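You operate a simulated robot arm through the tools that you are given. There is no shell and no other tool. Be economical: measure what you need, move in short steps, check, and stop when the job is done.

The job below is to be done with a simulated two-armed robot. You get a single attempt, and the scene is never put back.

Task
Take the clear jar with the purple band and leave it on the low shelf of the long steel table. Then open the left drawer of the sampling table, put the grey cover cap from the top of the table by the fence in the inside of the left drawer of the sampling table, then shut the drawer. Then take the thick green seal ring and leave it on the bottom shelf of the narrow a-frame. Do these in the order given. Set down upright: clear jar with the purple band.

Only the result counts: the job must be done as asked and must still hold three seconds after the hand-in. Knocking over, shifting, dropping, spilling or breaking anything else fails it. Lids that push on must go on centred and level and be pressed home; caps that screw on are set level and turned clockwise until they are tight.

Robot
Two 7-joint arms with two-finger parallel grippers on one trunk, on a base that drives. Base frame: it is fixed to the floor where the robot stands at the start and does not move with it; the origin is under the middle of the robot, x ahead of it, y to its left, z up; the surface under the hand at the start is at about z = 840. Units: mm, degrees, N and s.
The left shoulder is at the start at [50, 187, 1060], the right one opposite. With the tool pointing down near the work surface each hand reaches from about 100 to 660 mm from the robot's upright axis, wherever it stands, measured 20 degrees to its own side. Places, roughly: bottom shelf of the narrow a-frame [-9100, 2400, 300]; cover cap [-7250, 4500, 1000]; inside of the left drawer of the sampling table [-4700, 2800, 700]; left drawer of the sampling table [-4600, 2800, 700]; low shelf of the long steel table [700, 0, 300]; thick green seal ring [-8250, 4750, 750]. Payload 3.43 kg a hand.
The tool frame of a hand sits at the grasp point between the pads (the TCP): z along the fingers, y along the line on which they close. The tips reach 30 mm beyond it. The gripper opens to 94 mm. The fingers are 28 mm wide and 10 mm thick; the gripper's body (50 by 96 mm) begins 55 mm behind the TCP.
Orientation is that of the tool frame in the base frame, as [roll, pitch, yaw] about the fixed x, y, z axes, in that order (R = Rz(yaw) Ry(pitch) Rx(roll)). With the fingers straight down and closing along the base's y, the tool's x points along the base's -x, its y along +y and its z along -z.

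Tools
- The arms move only by the tool play_rows. It takes "left_commands", "right_commands" or both (then of equal length, played together; a hand with none holds still); each is a list of rows, each a list of 3 entries, a list of its own where there are three numbers: the shift along the tool's x, y, z in cm, then the turn, a rotation vector about the tool's x, y, z in degrees, then the finger opening in cm, from 0 to 9.4. In form: [[[tx, ty, tz], [ax, ay, az], jaw], ...]. A call has 1 to 20 rows; each row shifts and turns the commanded pose from where the row before left it, along the tool's axes as they then stand. A row lasts 0.2 s, in which the tool goes at most 50 mm and 8.6 degrees; a call with a longer step from one row to the next is refused whole, and so is a gripper value outside its range. Where a pose cannot be reached the arm comes as near as it can. A force on the tool above 40 N (or 10 N above the force at the start of the call, whichever is more), or a blocked arm, ends the call early, and 0.2 s more pass. The fingers move at their own pace (about 153 mm/s each) and stop on an object; they squeeze with about 36 N. The grip force told is the motor's: it shows also when the fingers shut on nothing. Time passes only in rows, and 0.2 s behind the last, so rows that do not move let the fingers close. The reply holds the time, the measured pose of the TCP, the force on the tool along the base axes, the opening and the grip force, in the units named above and with some noise, with the torque about the TCP (base axes, N m) and any sound that the robot's microphone picked up.
- Cameras (640 x 400 px; columns grow to the right, rows downward): "scene" is now at [142.7, 43.4, 1242.7]; the picture's right is [0.46, -0.89, 0.00], its down [-0.34, -0.18, -0.92] and it looks along [0.82, 0.42, -0.38] (base axes); focal length 250 px, centre (320, 200). "left" rides on the left gripper at [76, -14, -102] in its tool frame; the picture's right is [0.18, 0.98, 0.00], its down [-0.75, 0.14, -0.64] and it looks along [-0.63, 0.12, 0.77] (tool axes); focal length 243 px, centre (320, 200). "right" rides on the right gripper at [76, 14, -103] in its tool frame; the picture's right is [-0.18, 0.98, 0.00], its down [-0.75, -0.14, -0.64] and it looks along [-0.63, -0.12, 0.77] (tool axes); focal length 243 px, centre (320, 200). There is no depth. A picture from a camera that has moved, and an enlarged one, comes with that camera's place and axes in the base frame and with its lens.
- snapshot(camera): a new picture of that camera. No time passes.
- lift_body(by): slides the trunk up (or, below 0, down) by that many mm; the arms and the scene camera ride with it, the base frame stays. It gives what a move gives, with no picture.
- drive_base(legs): drives the robot by 1 to 6 legs, each [ahead, left, turn to the left] in mm, mm and degrees, along the robot's own axes; the way and the turn of a leg run together, so that a leg with both is an arc; at most 1500 mm and 180 degrees a leg. The arms and the cameras ride along, it lands a little off, and it stops where it bumps. It gives what a move gives.
- pan_tilt(pan, tilt): turns the head with the scene camera to pan (to the left, within 80 degrees either way) and tilt (down, from -29 to 69), counted from straight ahead of the robot. It gives what a move gives.
- enlarge(camera, box): a new picture of the part [left, top, right, bottom] of that camera's present view, enlarged. No time passes.
- hand_in(): hands the job in; it is judged then, once.

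Work in short steps. Places have to be worked out from the pictures, the camera data and where the tool is seen: move nearer, look again, correct. Check each grasp and each placing, and mend what went wrong. You have 165 turns and 138 pictures in all, those below and enlarged ones among them. Open the grippers and draw the arms clear of the work before you hand the job in, unless the task says otherwise.

The tools are called as a command line: name --argument value ..., lists and objects as JSON in quotes. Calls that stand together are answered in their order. play_rows: Moves the arms, as the interface text tells. Its arguments: {"type":"object","properties":{"left_commands":{"type":"array","items":{"type":"array"}},"right_commands":{"type":"array","items":{"type":"array"}}},"required":[]} The other tools are called the same way: lift_body (by) slides the trunk up or down; drive_base (legs) drives the base; pan_tilt (pan, tilt) turns the head that bears the scene camera; snapshot (camera) takes a picture; enlarge (camera, box) takes an enlarged picture of a part of a camera's view; hand_in () hands the job in.

At the start:

```text
t: 0.0
left_eef_pos: [286.4, 282.8, 1117.9]
left_ee_rot: [180.0, 0.0, -180.0]
left_wrist_force: [0.3, -0.5, -0.6]
left_torque: [-0.03, -0.02, 0.0]
left_finger_gap: 93.9
left_gripper_force: 0.0
right_eef_pos: [404.1, -12.8, 1082.7]
right_ee_rot: [180.0, 0.0, -179.9]
right_wrist_force: [-0.2, -0.1, 0.6]
right_torque: [0.0, 0.0, 0.02]
right_finger_gap: 93.5
right_gripper_force: 0.1
trunk travel left (down, up): [-275.0, 157.0]
robot x, y, heading: [0.3, -1.8, -0.1]
head pan, tilt: [27.3, 22.6]
```

scene: 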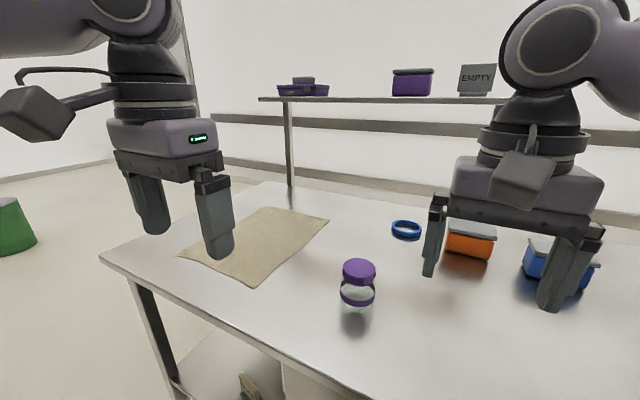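
right: 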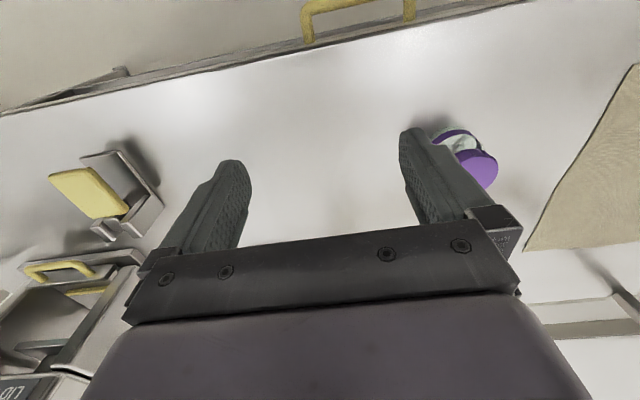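
left: 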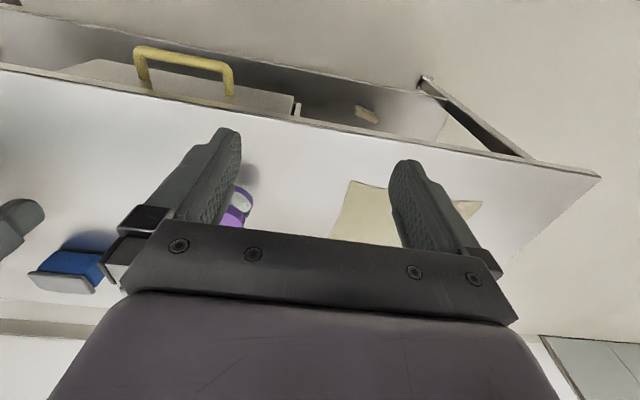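

The jar is judged to stand near [548, 160]. I look first at the shelf and table with the head tilted.

pan_tilt --pan 0 --tilt 50

snapshot --camera "scene"

```text
t: 0.9
left_eef_pos: [287.9, 282.6, 1117.2]
left_ee_rot: [180.0, 0.0, -180.0]
left_wrist_force: [0.3, -0.3, -1.1]
left_torque: [0.01, 0.0, 0.01]
left_finger_gap: 94.0
left_gripper_force: 0.1
right_eef_pos: [403.6, -13.5, 1083.2]
right_ee_rot: [-180.0, -0.1, 180.0]
right_wrist_force: [-0.3, -0.2, -0.7]
right_torque: [-0.01, 0.0, -0.01]
right_finger_gap: 93.8
right_gripper_force: 0.1
trunk travel left (down, up): [-275.0, 157.0]
robot x, y, heading: [2.7, -1.0, -0.0]
head pan, tilt: [0.0, 50.0]
```

```text
134 pictures are left
camera scene: at [137.3, 0.9, 1201.4], right [0.0, -1.0, 0.0], down [-0.77, 0.0, -0.64], along [0.64, 0.0, -0.77], focal length 250 px, centre (320, 200)
```

scene: 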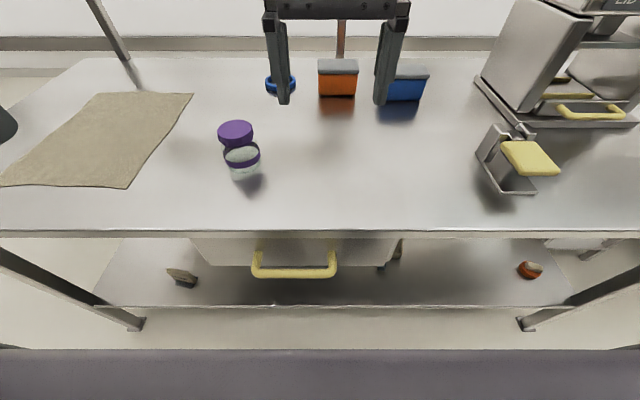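

The jar appears at about [525, 157], standing on z≈845, with a free shelf area from x≈405. I bring the left hand up to it tilted 45° and move the right hand out of the way.

play_rows --left_commands '[[[-2.04, -2.52, 2.0], [0, 0, 0], 9.4], [[-2.04, -2.52, 2.0], [0, 0, 0], 9.4], [[-2.04, -2.52, 2.0], [0, 0, 0], 9.4], [[-2.04, -2.52, 2.0], [0, 0, 0], 9.4], [[-2.04, -2.52, 2.0], [0, 0, 0], 9.4], [[0, 0, 0], [0, -7.5, 0], 9.4], [[0, 0, 0], [0, -7.5, 0], 9.4], [[0, 0, 0], [0, -7.5, 0], 9.4], [[0, 0, 0], [0, -7.5, 0], 9.4], [[0, 0, 0], [0, -7.5, 0], 9.4], [[0, 0, 0], [0, -7.5, 0], 9.4], [[0, 0, 0], [0, 0, 0], 9.4]]' --right_commands '[[[0, -4, 0], [0, 0, 0], 9.4], [[0, -4, 0], [0, 0, 0], 9.4], [[0, -4, 0], [0, 0, 0], 9.4], [[0, -4, 0], [0, 0, 0], 9.4], [[0, -4, 0], [0, 0, 0], 9.4], [[0, 0, 0], [0, 0, 0], 9.4], [[0, 0, 0], [0, 0, 0], 9.4], [[0, 0, 0], [0, 0, 0], 9.4], [[0, 0, 0], [0, 0, 0], 9.4], [[0, 0, 0], [0, 0, 0], 9.4], [[0, 0, 0], [0, 0, 0], 9.4], [[0, 0, 0], [0, 0, 0], 9.4]]'

snapshot --camera "left"

snapshot --camera "scene"

```text
t: 3.5
left_eef_pos: [389.2, 158.9, 1017.2]
left_ee_rot: [-179.9, 45.0, -179.9]
left_wrist_force: [-0.5, 0.8, -0.5]
left_torque: [0.01, -0.02, -0.01]
left_finger_gap: 94.1
left_gripper_force: 0.2
right_eef_pos: [402.9, -215.6, 1083.1]
right_ee_rot: [-180.0, 0.0, -180.0]
right_wrist_force: [-0.1, -0.4, 0.1]
right_torque: [-0.02, 0.0, 0.01]
right_finger_gap: 94.2
right_gripper_force: 0.1
trunk travel left (down, up): [-275.0, 157.0]
robot x, y, heading: [-0.4, 2.8, -0.1]
head pan, tilt: [0.0, 50.0]
```

```text
133 pictures are left
camera left: at [261.5, 143.9, 1037.1], right [-0.13, 0.98, -0.13], down [0.08, 0.14, 0.99], along [0.99, 0.12, -0.09], focal length 243 px, centre (320, 200)
```

left: 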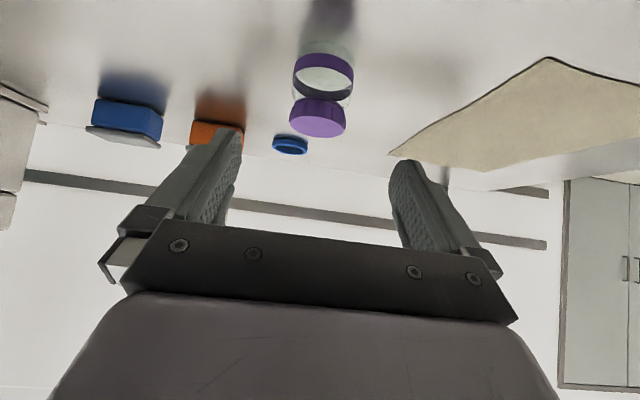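

```text
132 pictures are left
camera scene: at [137.3, 0.8, 1201.3], right [0.0, -1.0, 0.0], down [-0.77, 0.0, -0.64], along [0.64, 0.0, -0.77], focal length 250 px, centre (320, 200)
```

scene: 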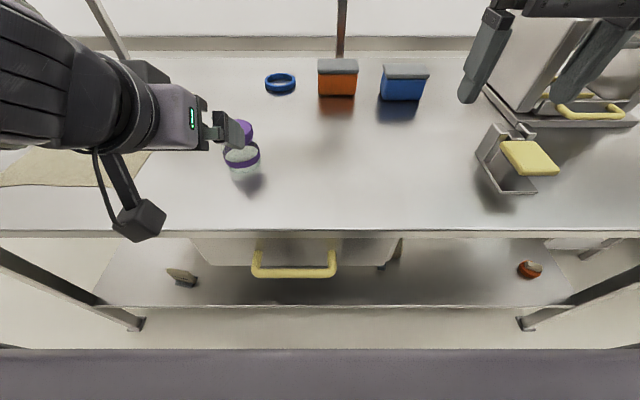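

Jar re-estimated at [541, 161], about 67 mm across, top ≈925. I descend diagonally to [527, 161, 882] with the fingers open, then check.

play_rows --left_commands '[[[0, 0.2, 3.8], [0, 0, 0], 9.4], [[0, 0, 3.8], [0, 0, 0], 9.4], [[0, 0, 3.8], [0, 0, 0], 9.4], [[0, 0, 2.5], [0, 0, 0], 9.4]]'

snapshot --camera "left"

enlarge --camera "scene" --box '[160, 80, 320, 200]'

```text
t: 4.5
left_eef_pos: [488.8, 158.4, 919.6]
left_ee_rot: [-180.0, 44.9, 180.0]
left_wrist_force: [0.0, -0.1, -0.1]
left_torque: [0.03, 0.01, -0.01]
left_finger_gap: 94.0
left_gripper_force: 0.1
right_eef_pos: [401.9, -215.3, 1083.2]
right_ee_rot: [-180.0, 0.1, -179.9]
right_wrist_force: [0.1, 0.6, 0.3]
right_torque: [0.03, -0.07, -0.01]
right_finger_gap: 94.1
right_gripper_force: 0.2
trunk travel left (down, up): [-275.0, 157.0]
robot x, y, heading: [0.4, -2.1, 0.5]
head pan, tilt: [0.0, 50.0]
```

```text
131 pictures are left
camera left: at [360.9, 145.4, 938.8], right [-0.13, 0.98, -0.13], down [0.08, 0.14, 0.99], along [0.99, 0.12, -0.1], focal length 243 px, centre (320, 200)
```

left: 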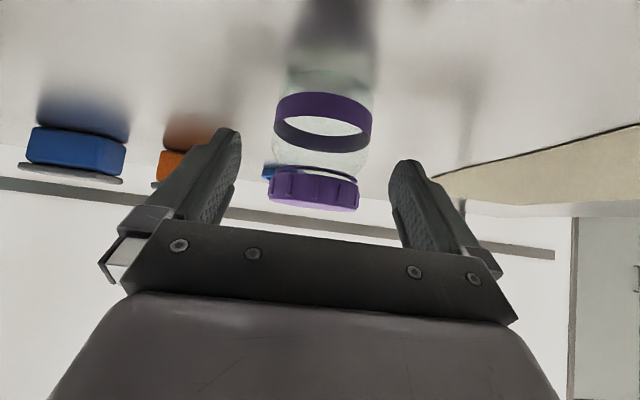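

```text
3.33 times, centred on (240, 140) of scene
camera zoom: at [137.5, 0.9, 1201.3], right [0.0, -1.0, 0.0], down [-0.77, 0.0, -0.64], along [0.64, 0.0, -0.77], focal length 834 px, centre (587, 400)
```

zoom: 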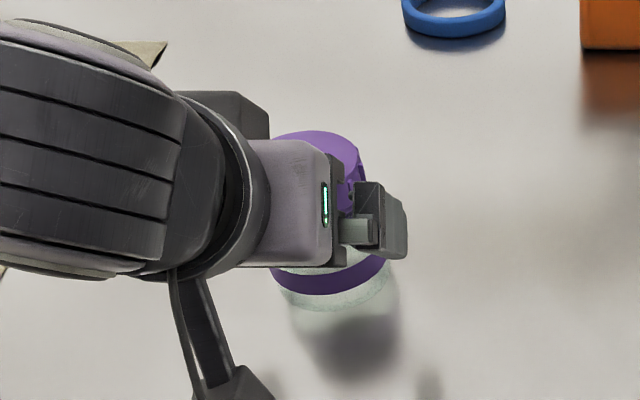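

Alignment is good; I advance the remaining 54 mm and close.

play_rows --left_commands '[[[0, 0.2, 2.7], [0, 0, 0], 9.4], [[0, 0, 2.7], [0, 0, 0], 9.4], [[0, 0, 0], [0, 0, 0], 9.4], [[0, 0, 0], [0, 0, 5], 5], [[0, 0, 0], [0, 0, -5], 3], [[0, 0, 0], [0, 0, 0], 3], [[0, 0, 0], [0, 0, 0], 3]]'

snapshot --camera "left"

```text
t: 6.1
left_eef_pos: [523.8, 165.1, 884.4]
left_ee_rot: [179.9, 45.0, -179.9]
left_wrist_force: [-0.8, 0.8, 2.3]
left_torque: [0.22, -0.04, 0.08]
left_finger_gap: 72.4
left_gripper_force: 36.4
left hand out of reach, approached as far as the arm can: row 2
right_eef_pos: [403.9, -215.1, 1084.4]
right_ee_rot: [-180.0, 0.0, 179.9]
right_wrist_force: [0.5, 0.4, 0.0]
right_torque: [0.01, 0.0, -0.01]
right_finger_gap: 93.9
right_gripper_force: 0.0
trunk travel left (down, up): [-275.0, 157.0]
robot x, y, heading: [0.8, 0.2, -0.1]
head pan, tilt: [0.0, 50.0]
```

```text
129 pictures are left
camera left: at [396.3, 151.5, 903.4], right [-0.13, 0.98, -0.13], down [0.08, 0.14, 0.99], along [0.99, 0.12, -0.1], focal length 243 px, centre (320, 200)
```

left: 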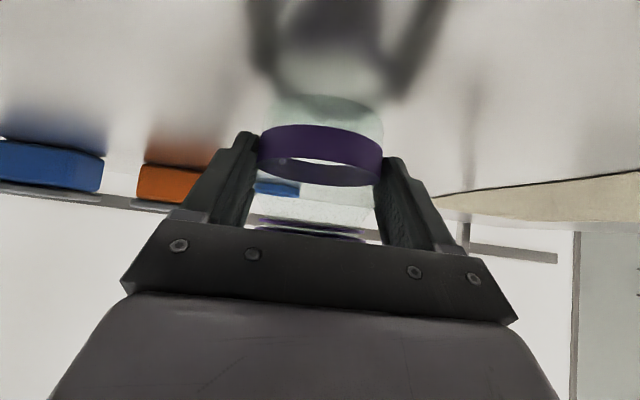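

Jar gripped (72 mm). I lift it, draw it in toward the robot, and look to verify.

play_rows --left_commands '[[[-1.5, 0, -1.5], [0, 0, 0], 3], [[-2.8, 0, -2.8], [0, 0, 0], 3], [[-2.8, 0, -2.8], [0, 0, 0], 3], [[2.8, 0, -2.8], [0, 0, 0], 3], [[2.8, 0, -2.8], [0, 0, 0], 3], [[2.8, 0, -2.8], [0, 0, 0], 3], [[2.8, 0, -2.8], [0, 0, 0], 3], [[0, 0, 0], [0, 0, 0], 3]]'

snapshot --camera "scene"

```text
t: 7.9
left_eef_pos: [374.9, 162.3, 987.8]
left_ee_rot: [-180.0, 45.0, -179.9]
left_wrist_force: [0.1, 0.3, -1.9]
left_torque: [-0.01, 0.04, 0.01]
left_finger_gap: 72.4
left_gripper_force: 35.7
left hand out of reach, approached as far as the arm can: row 7
right_eef_pos: [403.3, -214.6, 1083.3]
right_ee_rot: [-179.9, -0.1, 180.0]
right_wrist_force: [0.2, 0.2, 0.3]
right_torque: [-0.04, -0.02, -0.01]
right_finger_gap: 94.0
right_gripper_force: 0.2
trunk travel left (down, up): [-275.0, 157.0]
robot x, y, heading: [1.5, -2.3, 0.2]
head pan, tilt: [0.0, 50.0]
```

```text
128 pictures are left
camera scene: at [137.3, 0.9, 1201.3], right [0.0, -1.0, 0.0], down [-0.77, 0.0, -0.64], along [0.64, 0.0, -0.77], focal length 250 px, centre (320, 200)
```

scene: 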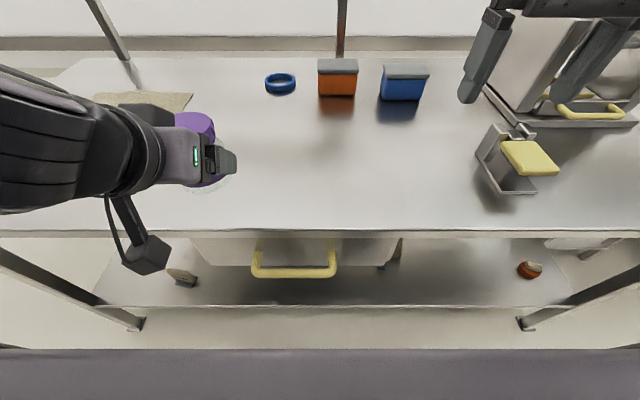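

Jar held. I back the robot away from the table and lower the trunk, then look at the shelf.

drive_base --legs '[[-350, 0, 0]]'

lift_body --by -275

pan_tilt --pan 0 --tilt 35

snapshot --camera "scene"

snapshot --camera "left"

```text
t: 10.2
left_eef_pos: [26.1, 160.6, 986.7]
left_ee_rot: [180.0, 45.0, 179.9]
left_wrist_force: [0.4, -0.1, -2.5]
left_torque: [-0.01, 0.02, -0.03]
left_finger_gap: 72.1
left_gripper_force: 35.9
right_eef_pos: [53.2, -216.1, 1083.9]
right_ee_rot: [-180.0, 0.0, 179.9]
right_wrist_force: [-0.5, 0.5, 0.0]
right_torque: [0.01, 0.0, -0.01]
right_finger_gap: 93.9
right_gripper_force: 0.0
trunk travel left (down, up): [-275.0, 157.0]
robot x, y, heading: [-352.6, 2.0, -0.2]
head pan, tilt: [0.0, 50.0]
```

```text
t: 13.0
left_eef_pos: [27.0, 161.9, 712.4]
left_ee_rot: [-180.0, 44.7, 179.8]
left_wrist_force: [0.0, 0.3, -1.5]
left_torque: [-0.01, 0.05, -0.03]
left_finger_gap: 72.0
left_gripper_force: 36.1
right_eef_pos: [53.4, -215.8, 808.4]
right_ee_rot: [179.9, 0.0, 179.9]
right_wrist_force: [-0.1, 0.6, 0.0]
right_torque: [0.01, 0.02, 0.04]
right_finger_gap: 94.0
right_gripper_force: 0.0
trunk travel left (down, up): [0.0, 432.0]
robot x, y, heading: [-346.8, -2.6, -0.0]
head pan, tilt: [0.0, 50.0]
```

```text
t: 13.8
left_eef_pos: [26.2, 160.8, 712.8]
left_ee_rot: [-179.9, 44.9, -179.9]
left_wrist_force: [-0.1, -0.6, -0.8]
left_torque: [0.0, 0.06, 0.0]
left_finger_gap: 72.0
left_gripper_force: 36.0
right_eef_pos: [52.8, -216.0, 809.5]
right_ee_rot: [180.0, 0.0, 179.9]
right_wrist_force: [0.6, -0.2, -0.6]
right_torque: [-0.02, -0.03, 0.0]
right_finger_gap: 94.1
right_gripper_force: 0.1
trunk travel left (down, up): [0.0, 432.0]
robot x, y, heading: [-347.5, -2.0, -0.2]
head pan, tilt: [0.0, 35.0]
```

```text
127 pictures are left
camera scene: at [-201.0, 0.9, 947.9], right [0.0, -1.0, 0.0], down [-0.57, 0.0, -0.82], along [0.82, 0.0, -0.57], focal length 250 px, centre (320, 200)
```

scene: 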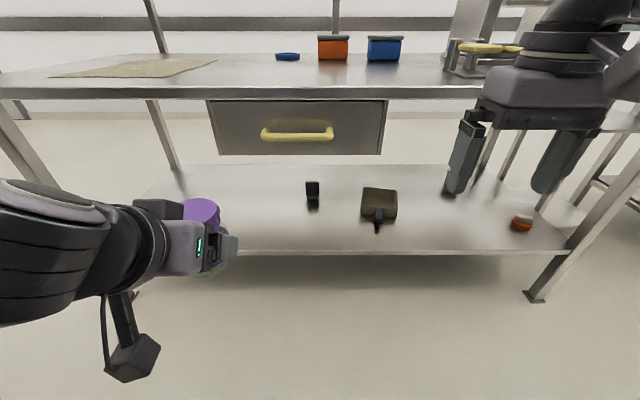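

```text
126 pictures are left
camera left: at [-101.4, 147.5, 732.1], right [-0.13, 0.98, -0.13], down [0.08, 0.14, 0.99], along [0.99, 0.12, -0.1], focal length 243 px, centre (320, 200)
```

left: 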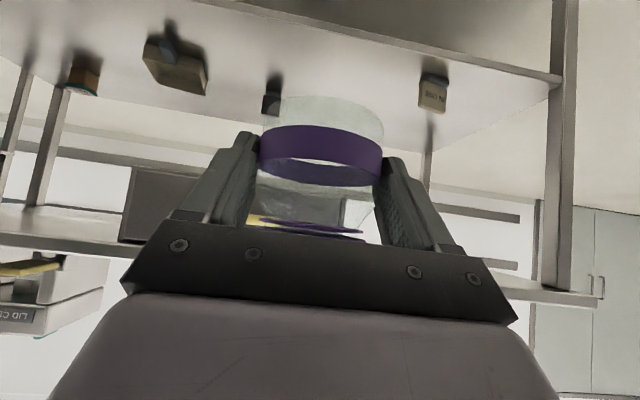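

The shelf's front edge is at x≈405, z≈300, and the area at y 100–400 is free. I lower the hand in the open, then check reach.

play_rows --left_commands '[[[2.12, 0, 3.54], [0, 0, 0], 3], [[2.12, 0, 3.54], [0, 0, 0], 3], [[2.12, 0, 3.54], [0, 0, 0], 3], [[2.12, 0, 3.54], [0, 0, 0], 3], [[2.12, 0, 3.54], [0, 0, 0], 3], [[2.12, 0, 3.54], [0, 0, 0], 3], [[2.12, 0, 3.54], [0, 0, 0], 3], [[0, 0, 0], [0, 0, 0], 3]]'

snapshot --camera "scene"

```text
t: 15.6
left_eef_pos: [91.6, 230.6, 506.9]
left_ee_rot: [-179.9, 44.9, 179.9]
left_wrist_force: [0.6, -0.1, -1.2]
left_torque: [-0.02, 0.06, 0.0]
left_finger_gap: 71.7
left_gripper_force: 35.8
left hand out of reach, approached as far as the arm can: row 4, 5, 6, 7
right_eef_pos: [53.3, -215.4, 808.2]
right_ee_rot: [180.0, 0.0, 179.8]
right_wrist_force: [0.7, 0.0, 0.0]
right_torque: [0.01, -0.04, 0.02]
right_finger_gap: 93.8
right_gripper_force: 0.1
trunk travel left (down, up): [0.0, 432.0]
robot x, y, heading: [-351.9, -0.9, 0.2]
head pan, tilt: [0.0, 35.0]
```

```text
125 pictures are left
camera scene: at [-201.0, 0.9, 948.0], right [0.0, -1.0, 0.0], down [-0.57, 0.0, -0.82], along [0.82, 0.0, -0.57], focal length 250 px, centre (320, 200)
```

scene: 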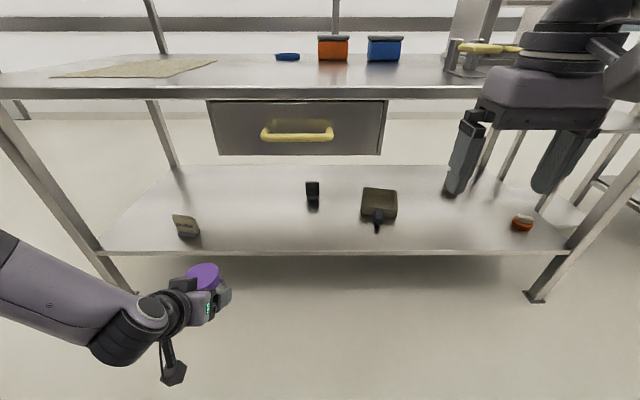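

The arm drifted to y=231 and stopped at z=507, short of the command. I try yawing the hand outward/inward to find an easier wrist posture.

play_rows --left_commands '[[[0, 0, 0], [5.3, 0, 5.3], 3], [[0, 0, 0], [5.3, 0, 5.3], 3], [[0, 0, 0], [5.3, 0, 5.3], 3], [[0, 0, 0], [5.3, 0, 5.3], 3], [[0, 0, 0], [0, 0, 0], 3], [[0, 0, 0], [0, 0, 0], 3]]'

```text
t: 16.9
left_eef_pos: [100.4, 226.8, 527.4]
left_ee_rot: [180.0, 44.9, 149.9]
left_wrist_force: [0.0, -0.2, -2.1]
left_torque: [0.01, 0.01, 0.05]
left_finger_gap: 72.0
left_gripper_force: 35.8
left hand out of reach, approached as far as the arm can: row 1, 2
right_eef_pos: [54.6, -216.6, 808.1]
right_ee_rot: [-180.0, -0.1, 179.9]
right_wrist_force: [0.0, 0.2, 0.5]
right_torque: [0.02, 0.0, 0.02]
right_finger_gap: 93.9
right_gripper_force: 0.1
trunk travel left (down, up): [0.0, 432.0]
robot x, y, heading: [-350.2, 3.0, -0.2]
head pan, tilt: [0.0, 35.0]
```

Yaw of −30° is reachable. Now I try going down 120 mm in this posture.

play_rows --left_commands '[[[2.12, 0, 2.12], [0, 0, 0], 3], [[2.12, 0, 2.12], [0, 0, 0], 3], [[2.12, 0, 2.12], [0, 0, 0], 3], [[2.12, 0, 2.12], [0, 0, 0], 3], [[0, 0, 0], [0, 0, 0], 3]]'

snapshot --camera "scene"

```text
t: 18.1
left_eef_pos: [106.0, 258.5, 514.0]
left_ee_rot: [-180.0, 44.7, 150.0]
left_wrist_force: [0.5, 0.0, -2.4]
left_torque: [0.0, 0.07, 0.0]
left_finger_gap: 71.9
left_gripper_force: 36.9
left hand out of reach, approached as far as the arm can: row 1, 2, 3, 4
right_eef_pos: [54.0, -215.4, 809.2]
right_ee_rot: [180.0, 0.0, 179.8]
right_wrist_force: [0.2, 0.3, -0.3]
right_torque: [0.0, -0.03, -0.03]
right_finger_gap: 93.9
right_gripper_force: 0.1
trunk travel left (down, up): [0.0, 432.0]
robot x, y, heading: [-349.6, 0.7, 0.1]
head pan, tilt: [0.0, 35.0]
```

```text
124 pictures are left
camera scene: at [-201.0, 0.9, 948.0], right [0.0, -1.0, 0.0], down [-0.57, 0.0, -0.82], along [0.82, 0.0, -0.57], focal length 250 px, centre (320, 200)
```

scene: 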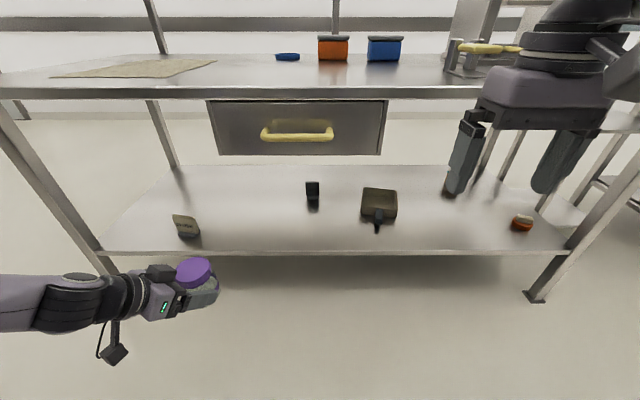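

That's worse; the elbow seems overly folded. I undo the yaw and extend forward 120 mm first, then go down.

play_rows --left_commands '[[[-2, 0, -1], [-5.3, 0, -5.3], 3], [[-2, 0, 1], [-5.3, 0, -5.3], 3], [[-2, 0, 2], [-5.3, 0, -5.3], 3], [[-2, 0, 2], [-5.3, 0, -5.3], 3], [[-2, 0, 2], [0, 0, 0], 3], [[-2, 0, 2], [0, 0, 0], 3], [[2.1, 0, 2.1], [0, 0, 0], 3], [[2.1, 0, 2.1], [0, 0, 0], 3], [[2.1, 0, 2.1], [0, 0, 0], 3], [[2.1, 0, 2.1], [0, 0, 0], 3], [[0, 0, 0], [0, 0, 0], 3]]'

```text
t: 20.6
left_eef_pos: [194.0, 287.1, 499.4]
left_ee_rot: [180.0, 44.9, 180.0]
left_wrist_force: [-0.6, -0.4, -2.7]
left_torque: [-0.02, 0.05, 0.02]
left_finger_gap: 71.5
left_gripper_force: 35.7
left hand out of reach, approached as far as the arm can: row 5, 6, 7, 8, 9, 10
right_eef_pos: [53.9, -216.4, 809.2]
right_ee_rot: [180.0, 0.0, 179.8]
right_wrist_force: [0.0, 0.5, -0.1]
right_torque: [0.0, 0.0, 0.0]
right_finger_gap: 93.9
right_gripper_force: 0.1
trunk travel left (down, up): [0.0, 432.0]
robot x, y, heading: [-346.6, -0.2, -0.0]
head pan, tilt: [0.0, 35.0]
```

Same z≈500 limit. I use the empty right hand to test whether a straight-down tool reaches low enough.

play_rows --right_commands '[[[-4, 0, 0], [0, 0, 0], 9.4], [[0, 0, 4.5], [0, 0, 0], 9.4], [[0, 0, 4.5], [0, 0, 0], 9.4], [[0, 0, 4.5], [0, 0, 0], 9.4], [[0, 0, 4.5], [0, 0, 0], 9.4], [[0, 0, 4.5], [0, 0, 0], 9.4], [[0, 0, 4.5], [0, 0, 0], 9.4], [[0, 0, 4.5], [0, 0, 0], 9.4], [[0, 0, 4.5], [0, 0, 0], 9.4], [[0, 0, 4.5], [0, 0, 0], 9.4], [[0, 0, 4.5], [0, 0, 0], 9.4], [[0, 0, 0], [0, 0, 0], 9.4]]'

```text
t: 23.1
left_eef_pos: [191.4, 286.4, 501.5]
left_ee_rot: [-180.0, 44.8, 179.8]
left_wrist_force: [-0.3, 0.5, -1.6]
left_torque: [0.01, 0.08, 0.0]
left_finger_gap: 71.7
left_gripper_force: 35.8
right_eef_pos: [94.5, -214.4, 358.0]
right_ee_rot: [-179.9, 0.0, 179.9]
right_wrist_force: [0.4, -0.3, 0.0]
right_torque: [0.0, 0.02, -0.03]
right_finger_gap: 94.0
right_gripper_force: 0.0
trunk travel left (down, up): [0.0, 432.0]
robot x, y, heading: [-352.1, 4.2, -0.0]
head pan, tilt: [0.0, 35.0]
```

Tool-down reaches z=358 easily. I test how much forward tilt is possible there.

play_rows --right_commands '[[[0, 0, 0], [0, -7.5, 0], 9.4], [[0, 0, 0], [0, -7.5, 0], 9.4], [[0, 0, 0], [0, -7.5, 0], 9.4], [[0, 0, 0], [0, -7.5, 0], 9.4], [[0, 0, 0], [0, -7.5, 0], 9.4], [[0, 0, 0], [0, -7.5, 0], 9.4], [[0, 0, 0], [0, 0, 0], 9.4]]'

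snapshot --camera "scene"

```text
t: 24.8
left_eef_pos: [193.9, 287.3, 499.8]
left_ee_rot: [-180.0, 44.8, 179.9]
left_wrist_force: [-0.5, 0.2, -2.4]
left_torque: [0.01, 0.02, -0.01]
left_finger_gap: 71.2
left_gripper_force: 36.6
right_eef_pos: [94.4, -215.9, 358.0]
right_ee_rot: [-180.0, 45.1, 179.8]
right_wrist_force: [0.1, -0.2, -0.4]
right_torque: [0.03, -0.01, 0.0]
right_finger_gap: 94.1
right_gripper_force: 0.1
trunk travel left (down, up): [0.0, 432.0]
robot x, y, heading: [-352.6, 2.2, -0.3]
head pan, tilt: [0.0, 35.0]
```

```text
123 pictures are left
camera scene: at [-200.9, 0.9, 948.0], right [0.0, -1.0, 0.0], down [-0.57, 0.0, -0.82], along [0.82, 0.0, -0.57], focal length 250 px, centre (320, 200)
```

scene: 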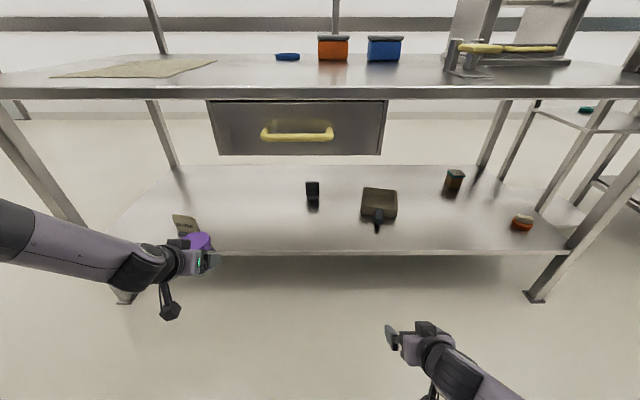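

The right arm reaches it with 45° tilt, so the left arm is merely in a bad elbow posture. I raise the left hand, tip it straight down, go low, and re-tilt (the lidded jar looks empty).

play_rows --left_commands '[[[-0.57, -1.44, -3.4], [0, 0, 0], 3], [[-0.57, -1.44, -3.4], [0, 0, 0], 3], [[-0.57, -1.44, -3.4], [0, 0, 0], 3], [[-0.57, -1.44, -3.4], [0, 0, 0], 3], [[-0.57, -1.44, -3.4], [0, 0, 0], 3], [[0, 0, 0], [0, 7.5, 0], 3], [[0, 0, 0], [0, 7.5, 0], 3], [[0, 0, 0], [0, 7.5, 0], 3], [[0, 0, 0], [0, 7.5, 0], 3], [[0, 0, 0], [0, 7.5, 0], 3], [[0, 0, 0], [0, 7.5, 0], 3], [[0, 0, 0], [0, 0, 0], 3]]'

snapshot --camera "scene"

```text
t: 27.4
left_eef_pos: [93.2, 215.2, 639.6]
left_ee_rot: [-179.9, -0.2, 179.9]
left_wrist_force: [-0.1, -0.5, -1.6]
left_torque: [0.0, 0.03, 0.0]
left_finger_gap: 71.1
left_gripper_force: 35.9
right_eef_pos: [93.2, -216.0, 358.7]
right_ee_rot: [-179.8, 45.0, 179.9]
right_wrist_force: [0.4, 1.0, -0.1]
right_torque: [-0.03, -0.02, 0.0]
right_finger_gap: 94.3
right_gripper_force: 0.2
trunk travel left (down, up): [0.0, 432.0]
robot x, y, heading: [-353.1, 1.4, 0.0]
head pan, tilt: [0.0, 35.0]
```

```text
122 pictures are left
camera scene: at [-201.0, 0.9, 948.0], right [0.0, -1.0, 0.0], down [-0.57, 0.0, -0.82], along [0.82, 0.0, -0.57], focal length 250 px, centre (320, 200)
```

scene: 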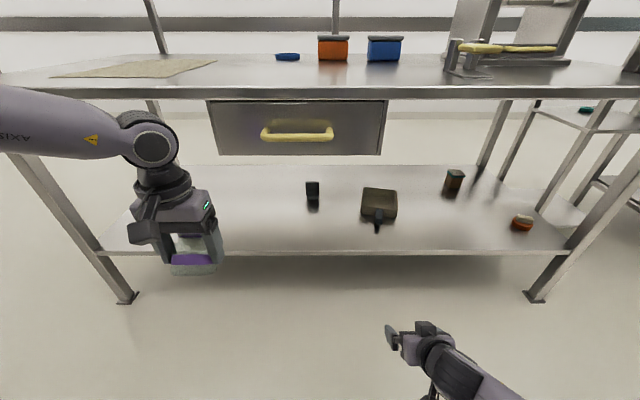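

Now down 230 mm with the tool straight down.

play_rows --left_commands '[[[0, 0, 4], [0, 0, 0], 3], [[0, 0, 4], [0, 0, 0], 3], [[0, 0, 4], [0, 0, 0], 3], [[0, 0, 4], [0, 0, 0], 3], [[0, 0, 4], [0, 0, 0], 3], [[0, 0, 3.5], [0, 0, 0], 3], [[0, 0, 0], [0, 0, 0], 3]]'

snapshot --camera "scene"

```text
t: 28.9
left_eef_pos: [59.4, 258.5, 460.3]
left_ee_rot: [-180.0, 0.0, 180.0]
left_wrist_force: [-0.9, 0.4, -1.5]
left_torque: [0.0, 0.01, -0.02]
left_finger_gap: 71.1
left_gripper_force: 36.5
left hand out of reach, approached as far as the arm can: row 4, 5, 6
right_eef_pos: [93.1, -215.0, 358.2]
right_ee_rot: [179.9, 45.0, 179.9]
right_wrist_force: [1.1, -0.1, -0.5]
right_torque: [0.02, 0.02, 0.03]
right_finger_gap: 94.0
right_gripper_force: 0.1
trunk travel left (down, up): [0.0, 432.0]
robot x, y, heading: [-346.3, 1.2, -0.1]
head pan, tilt: [0.0, 35.0]
```

```text
121 pictures are left
camera scene: at [-201.0, 0.9, 948.0], right [0.0, -1.0, 0.0], down [-0.57, 0.0, -0.82], along [0.82, 0.0, -0.57], focal length 250 px, centre (320, 200)
```

scene: 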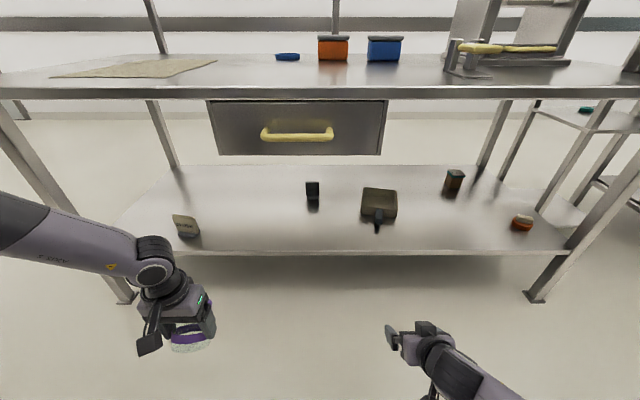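

Left elbow is still flared out. I stretch the arm out forward (raising first) to straighten it, then go down.

play_rows --left_commands '[[[-2.5, -0.7, -4], [0, 0, 0], 3], [[-2.5, -0.7, -4], [0, 0, 0], 3], [[-3.5, -0.7, -3.2], [0, 0, 0], 3], [[-3.5, -0.7, -3.2], [0, 0, 0], 3], [[-4, -0.7, -2.4], [0, 0, 0], 3], [[-4, -0.7, -2.4], [0, 0, 0], 3], [[0, 0, 4], [0, 0, 0], 3], [[0, 0, 4], [0, 0, 0], 3], [[0, 0, 4], [0, 0, 0], 3], [[0, 0, 4], [0, 0, 0], 3], [[0, 0, 4], [0, 0, 0], 3], [[0, 0, 0], [0, 0, 0], 3]]'

snapshot --camera "scene"

```text
t: 31.6
left_eef_pos: [136.4, 290.6, 501.4]
left_ee_rot: [179.9, 0.1, 179.9]
left_wrist_force: [-0.4, 0.6, -2.4]
left_torque: [0.04, 0.02, 0.01]
left_finger_gap: 71.1
left_gripper_force: 35.9
left hand out of reach, approached as far as the arm can: row 4, 5, 6, 7, 8, 9, 10, 11
right_eef_pos: [92.2, -215.1, 359.0]
right_ee_rot: [179.9, 45.0, 179.9]
right_wrist_force: [-0.5, 0.2, 0.7]
right_torque: [0.01, -0.01, -0.01]
right_finger_gap: 94.1
right_gripper_force: 0.0
trunk travel left (down, up): [0.0, 432.0]
robot x, y, heading: [-350.3, 2.1, 0.1]
head pan, tilt: [0.0, 35.0]
```

```text
120 pictures are left
camera scene: at [-201.0, 0.9, 948.0], right [0.0, -1.0, 0.0], down [-0.57, 0.0, -0.82], along [0.82, 0.0, -0.57], focal length 250 px, centre (320, 200)
```

scene: 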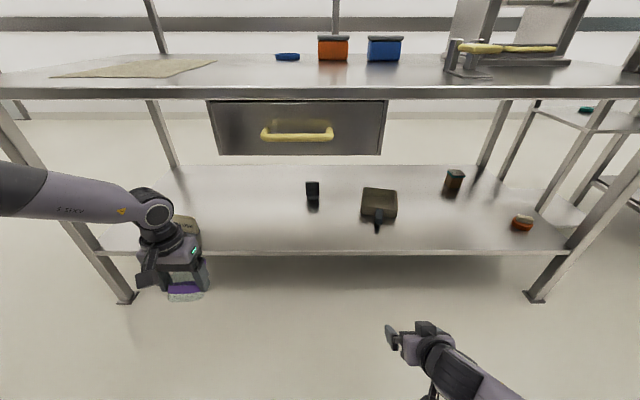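

Still stuck. I go back up near the start posture, swing outward to the left, and descend there to let the elbow drop.

play_rows --left_commands '[[[2, 0, -4], [0, 0, 0], 3], [[2, 0, -4], [0, 0, 0], 3], [[2, 0, -4], [0, 0, 0], 3], [[2, 0, -4], [0, 0, 0], 3], [[2, 0, -4], [0, 0, 0], 3], [[2, 0, -4], [0, 0, 0], 3], [[0, 4, 0], [0, 0, 0], 3], [[0, 4, 0], [0, 0, 0], 3], [[0, 4, 0], [0, 0, 0], 3], [[0, 4, 0], [0, 0, 0], 3], [[0, 4, 0], [0, 0, 0], 3], [[0, 0, 4], [0, 0, 0], 3], [[0, 0, 4], [0, 0, 0], 3], [[0, 0, 4], [0, 0, 0], 3], [[0, 0, 4], [0, 0, 0], 3], [[0, 0, 4], [0, 0, 0], 3], [[0, 0, 4], [0, 0, 0], 3], [[0, 0, 0], [0, 0, 0], 3]]'

pan_tilt --pan 35 --tilt 40

snapshot --camera "scene"

```text
t: 35.4
left_eef_pos: [17.5, 492.0, 505.0]
left_ee_rot: [179.9, 0.0, 179.9]
left_wrist_force: [0.6, -0.7, -1.7]
left_torque: [-0.02, 0.03, 0.0]
left_finger_gap: 71.1
left_gripper_force: 35.9
right_eef_pos: [93.0, -215.6, 358.5]
right_ee_rot: [179.9, 45.1, 179.9]
right_wrist_force: [0.6, -0.2, -0.1]
right_torque: [0.0, 0.02, 0.02]
right_finger_gap: 94.1
right_gripper_force: 0.1
trunk travel left (down, up): [0.0, 432.0]
robot x, y, heading: [-348.7, -1.2, -0.2]
head pan, tilt: [0.0, 35.0]
```

```text
t: 36.4
left_eef_pos: [18.3, 490.6, 503.5]
left_ee_rot: [180.0, -0.1, 179.9]
left_wrist_force: [0.1, 0.4, -2.3]
left_torque: [-0.02, 0.04, -0.01]
left_finger_gap: 71.2
left_gripper_force: 35.8
right_eef_pos: [92.9, -215.8, 357.7]
right_ee_rot: [179.9, 45.1, 179.9]
right_wrist_force: [-0.1, 0.4, 0.0]
right_torque: [-0.01, 0.03, 0.0]
right_finger_gap: 93.7
right_gripper_force: 0.1
trunk travel left (down, up): [0.0, 432.0]
robot x, y, heading: [-352.1, 2.4, -0.1]
head pan, tilt: [35.0, 40.0]
```

```text
119 pictures are left
camera scene: at [-219.2, 49.7, 940.4], right [0.57, -0.82, 0.0], down [-0.53, -0.37, -0.77], along [0.63, 0.44, -0.64], focal length 250 px, centre (320, 200)
```

scene: 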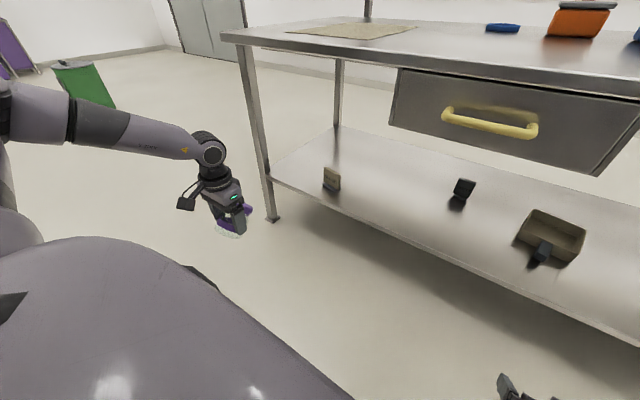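

That posture works without failures. I continue down, then swing back in front at low height.

play_rows --left_commands '[[[0, 0, 4], [0, 0, 0], 3], [[0, 0, 4], [0, 0, 0], 3], [[0, 0, 4], [0, 0, 0], 3], [[-3, -3, 0], [0, 0, 0], 3], [[-2, -4, 0], [0, 0, 0], 3], [[-2, -4, 0], [0, 0, 0], 3], [[-1, -4, 0], [0, 0, 0], 3], [[0, -4, 0], [0, 0, 0], 3], [[0, -4, 0], [0, 0, 0], 3], [[0, 0, 0], [0, 0, 0], 3]]'

snapshot --camera "scene"

```text
t: 38.6
left_eef_pos: [60.7, 295.6, 441.0]
left_ee_rot: [180.0, 0.0, 179.9]
left_wrist_force: [0.6, 0.0, -1.9]
left_torque: [-0.06, 0.05, 0.01]
left_finger_gap: 71.0
left_gripper_force: 35.7
left hand out of reach, approached as far as the arm can: row 3, 4, 5, 6, 7, 8, 9
right_eef_pos: [92.6, -216.3, 358.7]
right_ee_rot: [-180.0, 45.1, 180.0]
right_wrist_force: [0.3, -0.5, 0.5]
right_torque: [0.01, 0.02, 0.01]
right_finger_gap: 94.0
right_gripper_force: 0.0
trunk travel left (down, up): [0.0, 432.0]
robot x, y, heading: [-349.3, 0.9, -0.0]
head pan, tilt: [35.0, 40.0]
```

```text
118 pictures are left
camera scene: at [-219.3, 49.7, 940.4], right [0.57, -0.82, 0.0], down [-0.53, -0.37, -0.77], along [0.63, 0.44, -0.64], focal length 250 px, centre (320, 200)
```

scene: 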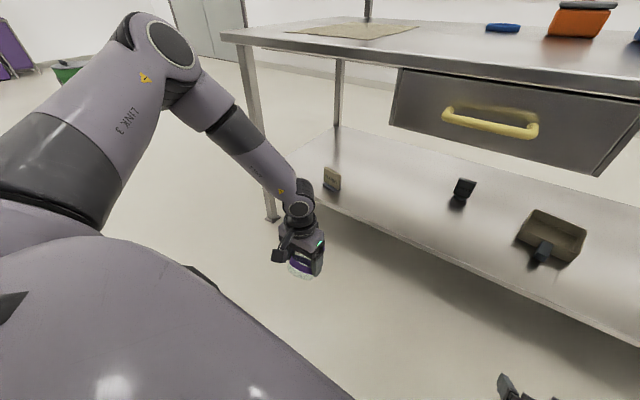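

I compare with the right arm's posture.

pan_tilt --pan -35 --tilt 40

snapshot --camera "scene"

```text
t: 40.0
left_eef_pos: [61.2, 295.8, 441.3]
left_ee_rot: [180.0, 0.0, 179.9]
left_wrist_force: [0.3, 0.1, -2.5]
left_torque: [0.02, -0.01, -0.02]
left_finger_gap: 71.0
left_gripper_force: 36.4
right_eef_pos: [93.3, -215.3, 359.8]
right_ee_rot: [180.0, 45.0, 179.9]
right_wrist_force: [0.1, -0.1, 0.4]
right_torque: [-0.02, 0.01, 0.02]
right_finger_gap: 94.1
right_gripper_force: 0.0
trunk travel left (down, up): [0.0, 432.0]
robot x, y, heading: [-349.3, 1.9, -0.4]
head pan, tilt: [-35.0, 40.0]
```

```text
117 pictures are left
camera scene: at [-219.5, -47.7, 940.4], right [-0.57, -0.82, 0.0], down [-0.53, 0.37, -0.77], along [0.63, -0.44, -0.64], focal length 250 px, centre (320, 200)
```

scene: 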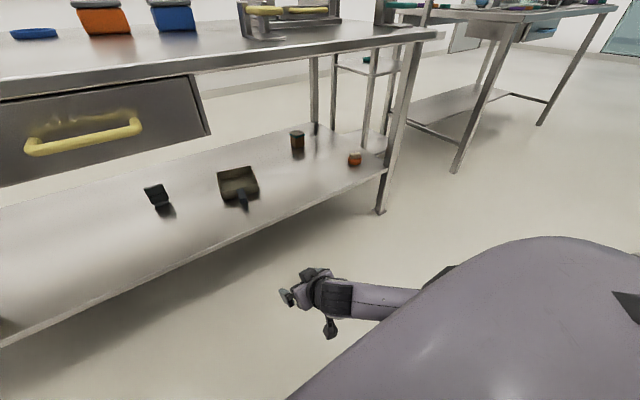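

The right arm is in the good posture for low work. Plan: set the jar back on the table with the left, then take it with the right. I raise the trunk and both hands.

lift_body --by 275

play_rows --left_commands '[[[0, 0, -4.5], [0, 0, 0], 3], [[0, 0, -4.5], [0, 0, 0], 3], [[0, 0, -4.5], [0, 0, 0], 3], [[0, 0, -4.5], [0, 0, 0], 3], [[0, 0, -4.5], [0, 0, 0], 3], [[0, 0, -4.5], [0, 0, 0], 3], [[0, 0, 0], [0, -7.5, 0], 3], [[0, 0, 0], [0, -7.5, 0], 3], [[0, 0, 0], [0, -7.5, 0], 3], [[0, 0, 0], [0, -7.5, 0], 3], [[0, 0, 0], [0, -7.5, 0], 3], [[0, 0, 0], [0, -7.5, 0], 3], [[0, 0, 0], [0, 0, 0], 3]]' --right_commands '[[[-2.9, 0, -2.9], [0, 0, 0], 9.4], [[-2.9, 0, -2.9], [0, 0, 0], 9.4], [[-2.9, 0, -2.9], [0, 0, 0], 9.4], [[-2.9, 0, -2.9], [0, 0, 0], 9.4], [[-2.9, 0, -2.9], [0, 0, 0], 9.4], [[-2.9, 0, -2.9], [0, 0, 0], 9.4], [[-2.9, 0, -2.9], [0, 0, 0], 9.4], [[-2.9, 0, -2.9], [0, 0, 0], 9.4], [[-2.9, 0, -2.9], [0, 0, 0], 9.4], [[0, 0, 0], [0, 0, 0], 9.4], [[0, 0, 0], [0, 0, 0], 9.4], [[0, 0, 0], [0, 0, 0], 9.4], [[0, 0, 0], [0, 0, 0], 9.4]]'

pan_tilt --pan 0 --tilt 50

snapshot --camera "scene"

```text
t: 42.8
left_eef_pos: [61.3, 297.0, 715.6]
left_ee_rot: [-179.9, 0.0, 179.9]
left_wrist_force: [-0.4, 0.2, -1.8]
left_torque: [-0.02, 0.05, -0.02]
left_finger_gap: 70.8
left_gripper_force: 36.2
right_eef_pos: [93.7, -216.1, 633.1]
right_ee_rot: [180.0, 45.1, 179.9]
right_wrist_force: [-0.6, 0.1, -0.8]
right_torque: [-0.01, 0.03, 0.02]
right_finger_gap: 94.0
right_gripper_force: 0.1
trunk travel left (down, up): [-275.0, 157.0]
robot x, y, heading: [-350.0, 1.0, 0.3]
head pan, tilt: [-35.0, 40.0]
```

```text
t: 45.6
left_eef_pos: [61.6, 297.0, 985.0]
left_ee_rot: [-179.8, 45.1, 179.9]
left_wrist_force: [0.2, -0.1, -2.3]
left_torque: [-0.02, 0.07, 0.0]
left_finger_gap: 70.9
left_gripper_force: 36.1
right_eef_pos: [94.6, -215.3, 1003.1]
right_ee_rot: [-180.0, 45.0, 179.9]
right_wrist_force: [-0.1, 0.2, -0.8]
right_torque: [-0.02, 0.02, 0.01]
right_finger_gap: 94.1
right_gripper_force: 0.0
trunk travel left (down, up): [-275.0, 157.0]
robot x, y, heading: [-352.4, 0.7, -0.0]
head pan, tilt: [-35.0, 40.0]
```

```text
t: 46.6
left_eef_pos: [61.6, 298.1, 986.6]
left_ee_rot: [-179.9, 45.0, 179.9]
left_wrist_force: [-0.1, -1.0, -1.7]
left_torque: [-0.04, 0.04, -0.02]
left_finger_gap: 70.9
left_gripper_force: 36.0
right_eef_pos: [94.8, -213.3, 1002.2]
right_ee_rot: [-179.9, 45.1, 179.9]
right_wrist_force: [0.4, 0.2, -1.0]
right_torque: [0.02, 0.04, -0.03]
right_finger_gap: 94.1
right_gripper_force: 0.0
trunk travel left (down, up): [-275.0, 157.0]
robot x, y, heading: [-351.6, -0.2, -0.1]
head pan, tilt: [0.0, 50.0]
```

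```text
116 pictures are left
camera scene: at [-212.0, 0.9, 1201.3], right [0.0, -1.0, 0.0], down [-0.77, 0.0, -0.64], along [0.64, 0.0, -0.77], focal length 250 px, centre (320, 200)
```

scene: 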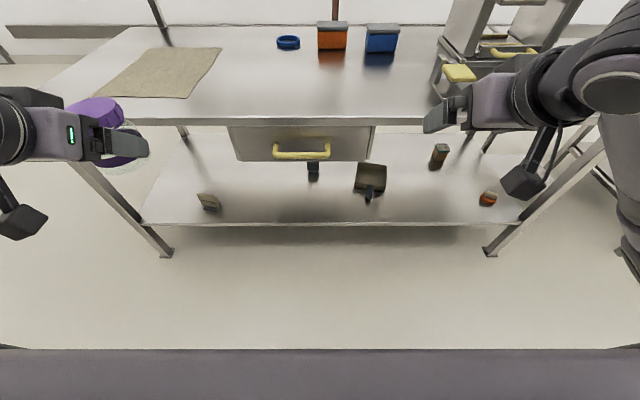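

Both arms are symmetric-looking now. I shift the left to the mirrored pose and lower both straight down 370 mm as a test.

play_rows --left_commands '[[[-1.7, -4.1, 0.6], [0, 0, 0], 3], [[-1.7, -4.1, 0.6], [0, 0, 0], 3], [[2.9, 0, 2.9], [0, 0, 0], 3], [[2.9, 0, 2.9], [0, 0, 0], 3], [[2.9, 0, 2.9], [0, 0, 0], 3], [[2.9, 0, 2.9], [0, 0, 0], 3], [[2.9, 0, 2.9], [0, 0, 0], 3], [[2.9, 0, 2.9], [0, 0, 0], 3], [[2.9, 0, 2.9], [0, 0, 0], 3], [[2.9, 0, 2.9], [0, 0, 0], 3], [[2.9, 0, 2.9], [0, 0, 0], 3], [[0, 0, 0], [0, 0, 0], 3]]' --right_commands '[[[0, 0, 0], [0, 0, 0], 9.4], [[0, 0, 0], [0, 0, 0], 9.4], [[2.9, 0, 2.9], [0, 0, 0], 9.4], [[2.9, 0, 2.9], [0, 0, 0], 9.4], [[2.9, 0, 2.9], [0, 0, 0], 9.4], [[2.9, 0, 2.9], [0, 0, 0], 9.4], [[2.9, 0, 2.9], [0, 0, 0], 9.4], [[2.9, 0, 2.9], [0, 0, 0], 9.4], [[2.9, 0, 2.9], [0, 0, 0], 9.4], [[2.9, 0, 2.9], [0, 0, 0], 9.4], [[2.9, 0, 2.9], [0, 0, 0], 9.4], [[0, 0, 0], [0, 0, 0], 9.4]]'

snapshot --camera "scene"

```text
t: 49.2
left_eef_pos: [92.0, 230.6, 780.7]
left_ee_rot: [-180.0, 44.8, -179.9]
left_wrist_force: [-0.1, -0.1, -2.7]
left_torque: [0.01, 0.02, -0.02]
left_finger_gap: 70.8
left_gripper_force: 36.1
left hand out of reach, approached as far as the arm can: row 8, 9, 10, 11
right_eef_pos: [96.8, -216.3, 634.8]
right_ee_rot: [179.9, 45.0, 179.9]
right_wrist_force: [1.0, 0.1, 0.0]
right_torque: [-0.01, 0.02, 0.0]
right_finger_gap: 93.6
right_gripper_force: 0.0
trunk travel left (down, up): [-275.0, 157.0]
robot x, y, heading: [-352.0, -1.4, -0.1]
head pan, tilt: [0.0, 50.0]
```

```text
115 pictures are left
camera scene: at [-212.0, 1.0, 1201.3], right [0.0, -1.0, 0.0], down [-0.77, 0.0, -0.64], along [0.64, 0.0, -0.77], focal length 250 px, centre (320, 200)
```

scene: 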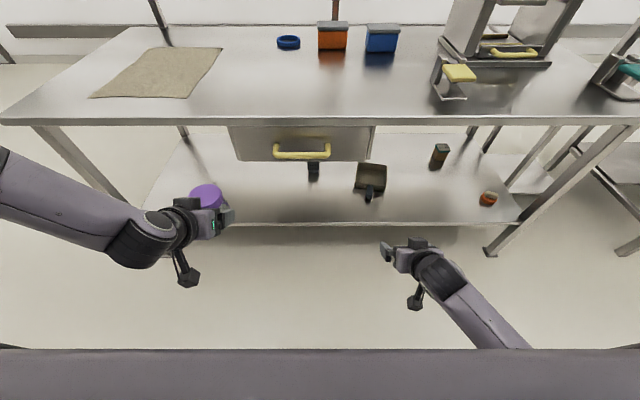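

The right is reliable there; the left isn't. I raise both hands and drive to the table to put the jar back on it.

play_rows --left_commands '[[[-2.9, 0, -2.9], [0, 0, 0], 3], [[-2.9, 0, -2.9], [0, 0, 0], 3], [[-2.9, 0, -2.9], [0, 0, 0], 3], [[-2.9, 0, -2.9], [0, 0, 0], 3], [[-2.9, 0, -2.9], [0, 0, 0], 3], [[0, 0, 0], [0, 0, 0], 3], [[0, 0, 0], [0, 0, 0], 3], [[0, 0, 0], [0, 0, 0], 3], [[0, 0, 0], [0, 0, 0], 3]]' --right_commands '[[[-2.9, 0, -2.9], [0, 0, 0], 9.4], [[-2.9, 0, -2.9], [0, 0, 0], 9.4], [[-2.9, 0, -2.9], [0, 0, 0], 9.4], [[-2.9, 0, -2.9], [0, 0, 0], 9.4], [[-2.9, 0, -2.9], [0, 0, 0], 9.4], [[-2.9, 0, -2.9], [0, 0, 0], 9.4], [[-2.9, 0, -2.9], [0, 0, 0], 9.4], [[-2.9, 0, -2.9], [0, 0, 0], 9.4], [[-2.9, 0, -2.9], [0, 0, 0], 9.4]]'

drive_base --legs '[[340, 0, 0]]'

snapshot --camera "scene"

snapshot --camera "left"

```text
t: 51.2
left_eef_pos: [91.9, 229.9, 987.4]
left_ee_rot: [-179.9, 45.0, 179.9]
left_wrist_force: [0.1, 0.1, -1.5]
left_torque: [0.02, 0.04, -0.01]
left_finger_gap: 71.1
left_gripper_force: 36.3
right_eef_pos: [95.5, -217.6, 1003.1]
right_ee_rot: [-179.9, 44.9, 179.8]
right_wrist_force: [-0.6, 0.3, 0.7]
right_torque: [0.01, -0.03, 0.01]
right_finger_gap: 94.1
right_gripper_force: 0.0
trunk travel left (down, up): [-275.0, 157.0]
robot x, y, heading: [-350.5, -0.3, -0.0]
head pan, tilt: [0.0, 50.0]
```

```text
t: 53.4
left_eef_pos: [433.0, 231.5, 988.3]
left_ee_rot: [-179.8, 45.0, -179.8]
left_wrist_force: [0.5, 0.6, -1.4]
left_torque: [0.0, 0.02, 0.0]
left_finger_gap: 70.9
left_gripper_force: 35.8
right_eef_pos: [437.6, -215.5, 1003.7]
right_ee_rot: [-179.9, 45.0, -179.9]
right_wrist_force: [-0.5, 0.4, -0.4]
right_torque: [-0.01, 0.03, 0.01]
right_finger_gap: 94.1
right_gripper_force: 0.0
trunk travel left (down, up): [-275.0, 157.0]
robot x, y, heading: [-5.5, -0.4, -0.0]
head pan, tilt: [0.0, 50.0]
```

```text
114 pictures are left
camera scene: at [131.1, 1.3, 1201.2], right [0.0, -1.0, 0.0], down [-0.77, 0.0, -0.64], along [0.64, 0.0, -0.77], focal length 250 px, centre (320, 200)
```

scene: 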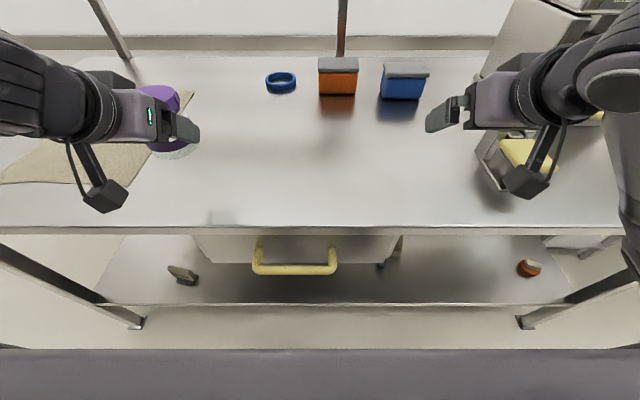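

```text
113 pictures are left
camera left: at [305.6, 218.1, 1007.7], right [-0.13, 0.98, -0.13], down [0.08, 0.14, 0.99], along [0.99, 0.12, -0.1], focal length 243 px, centre (320, 200)
```

left: 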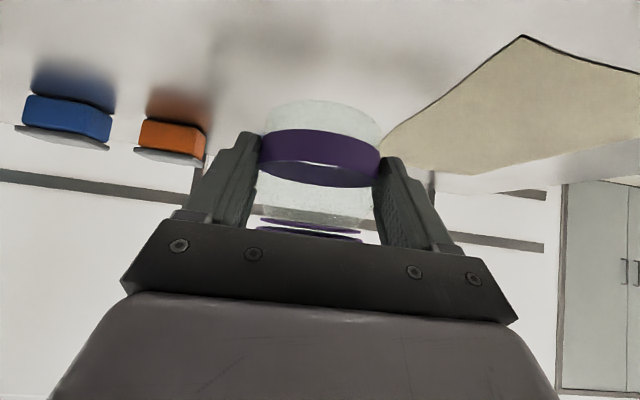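

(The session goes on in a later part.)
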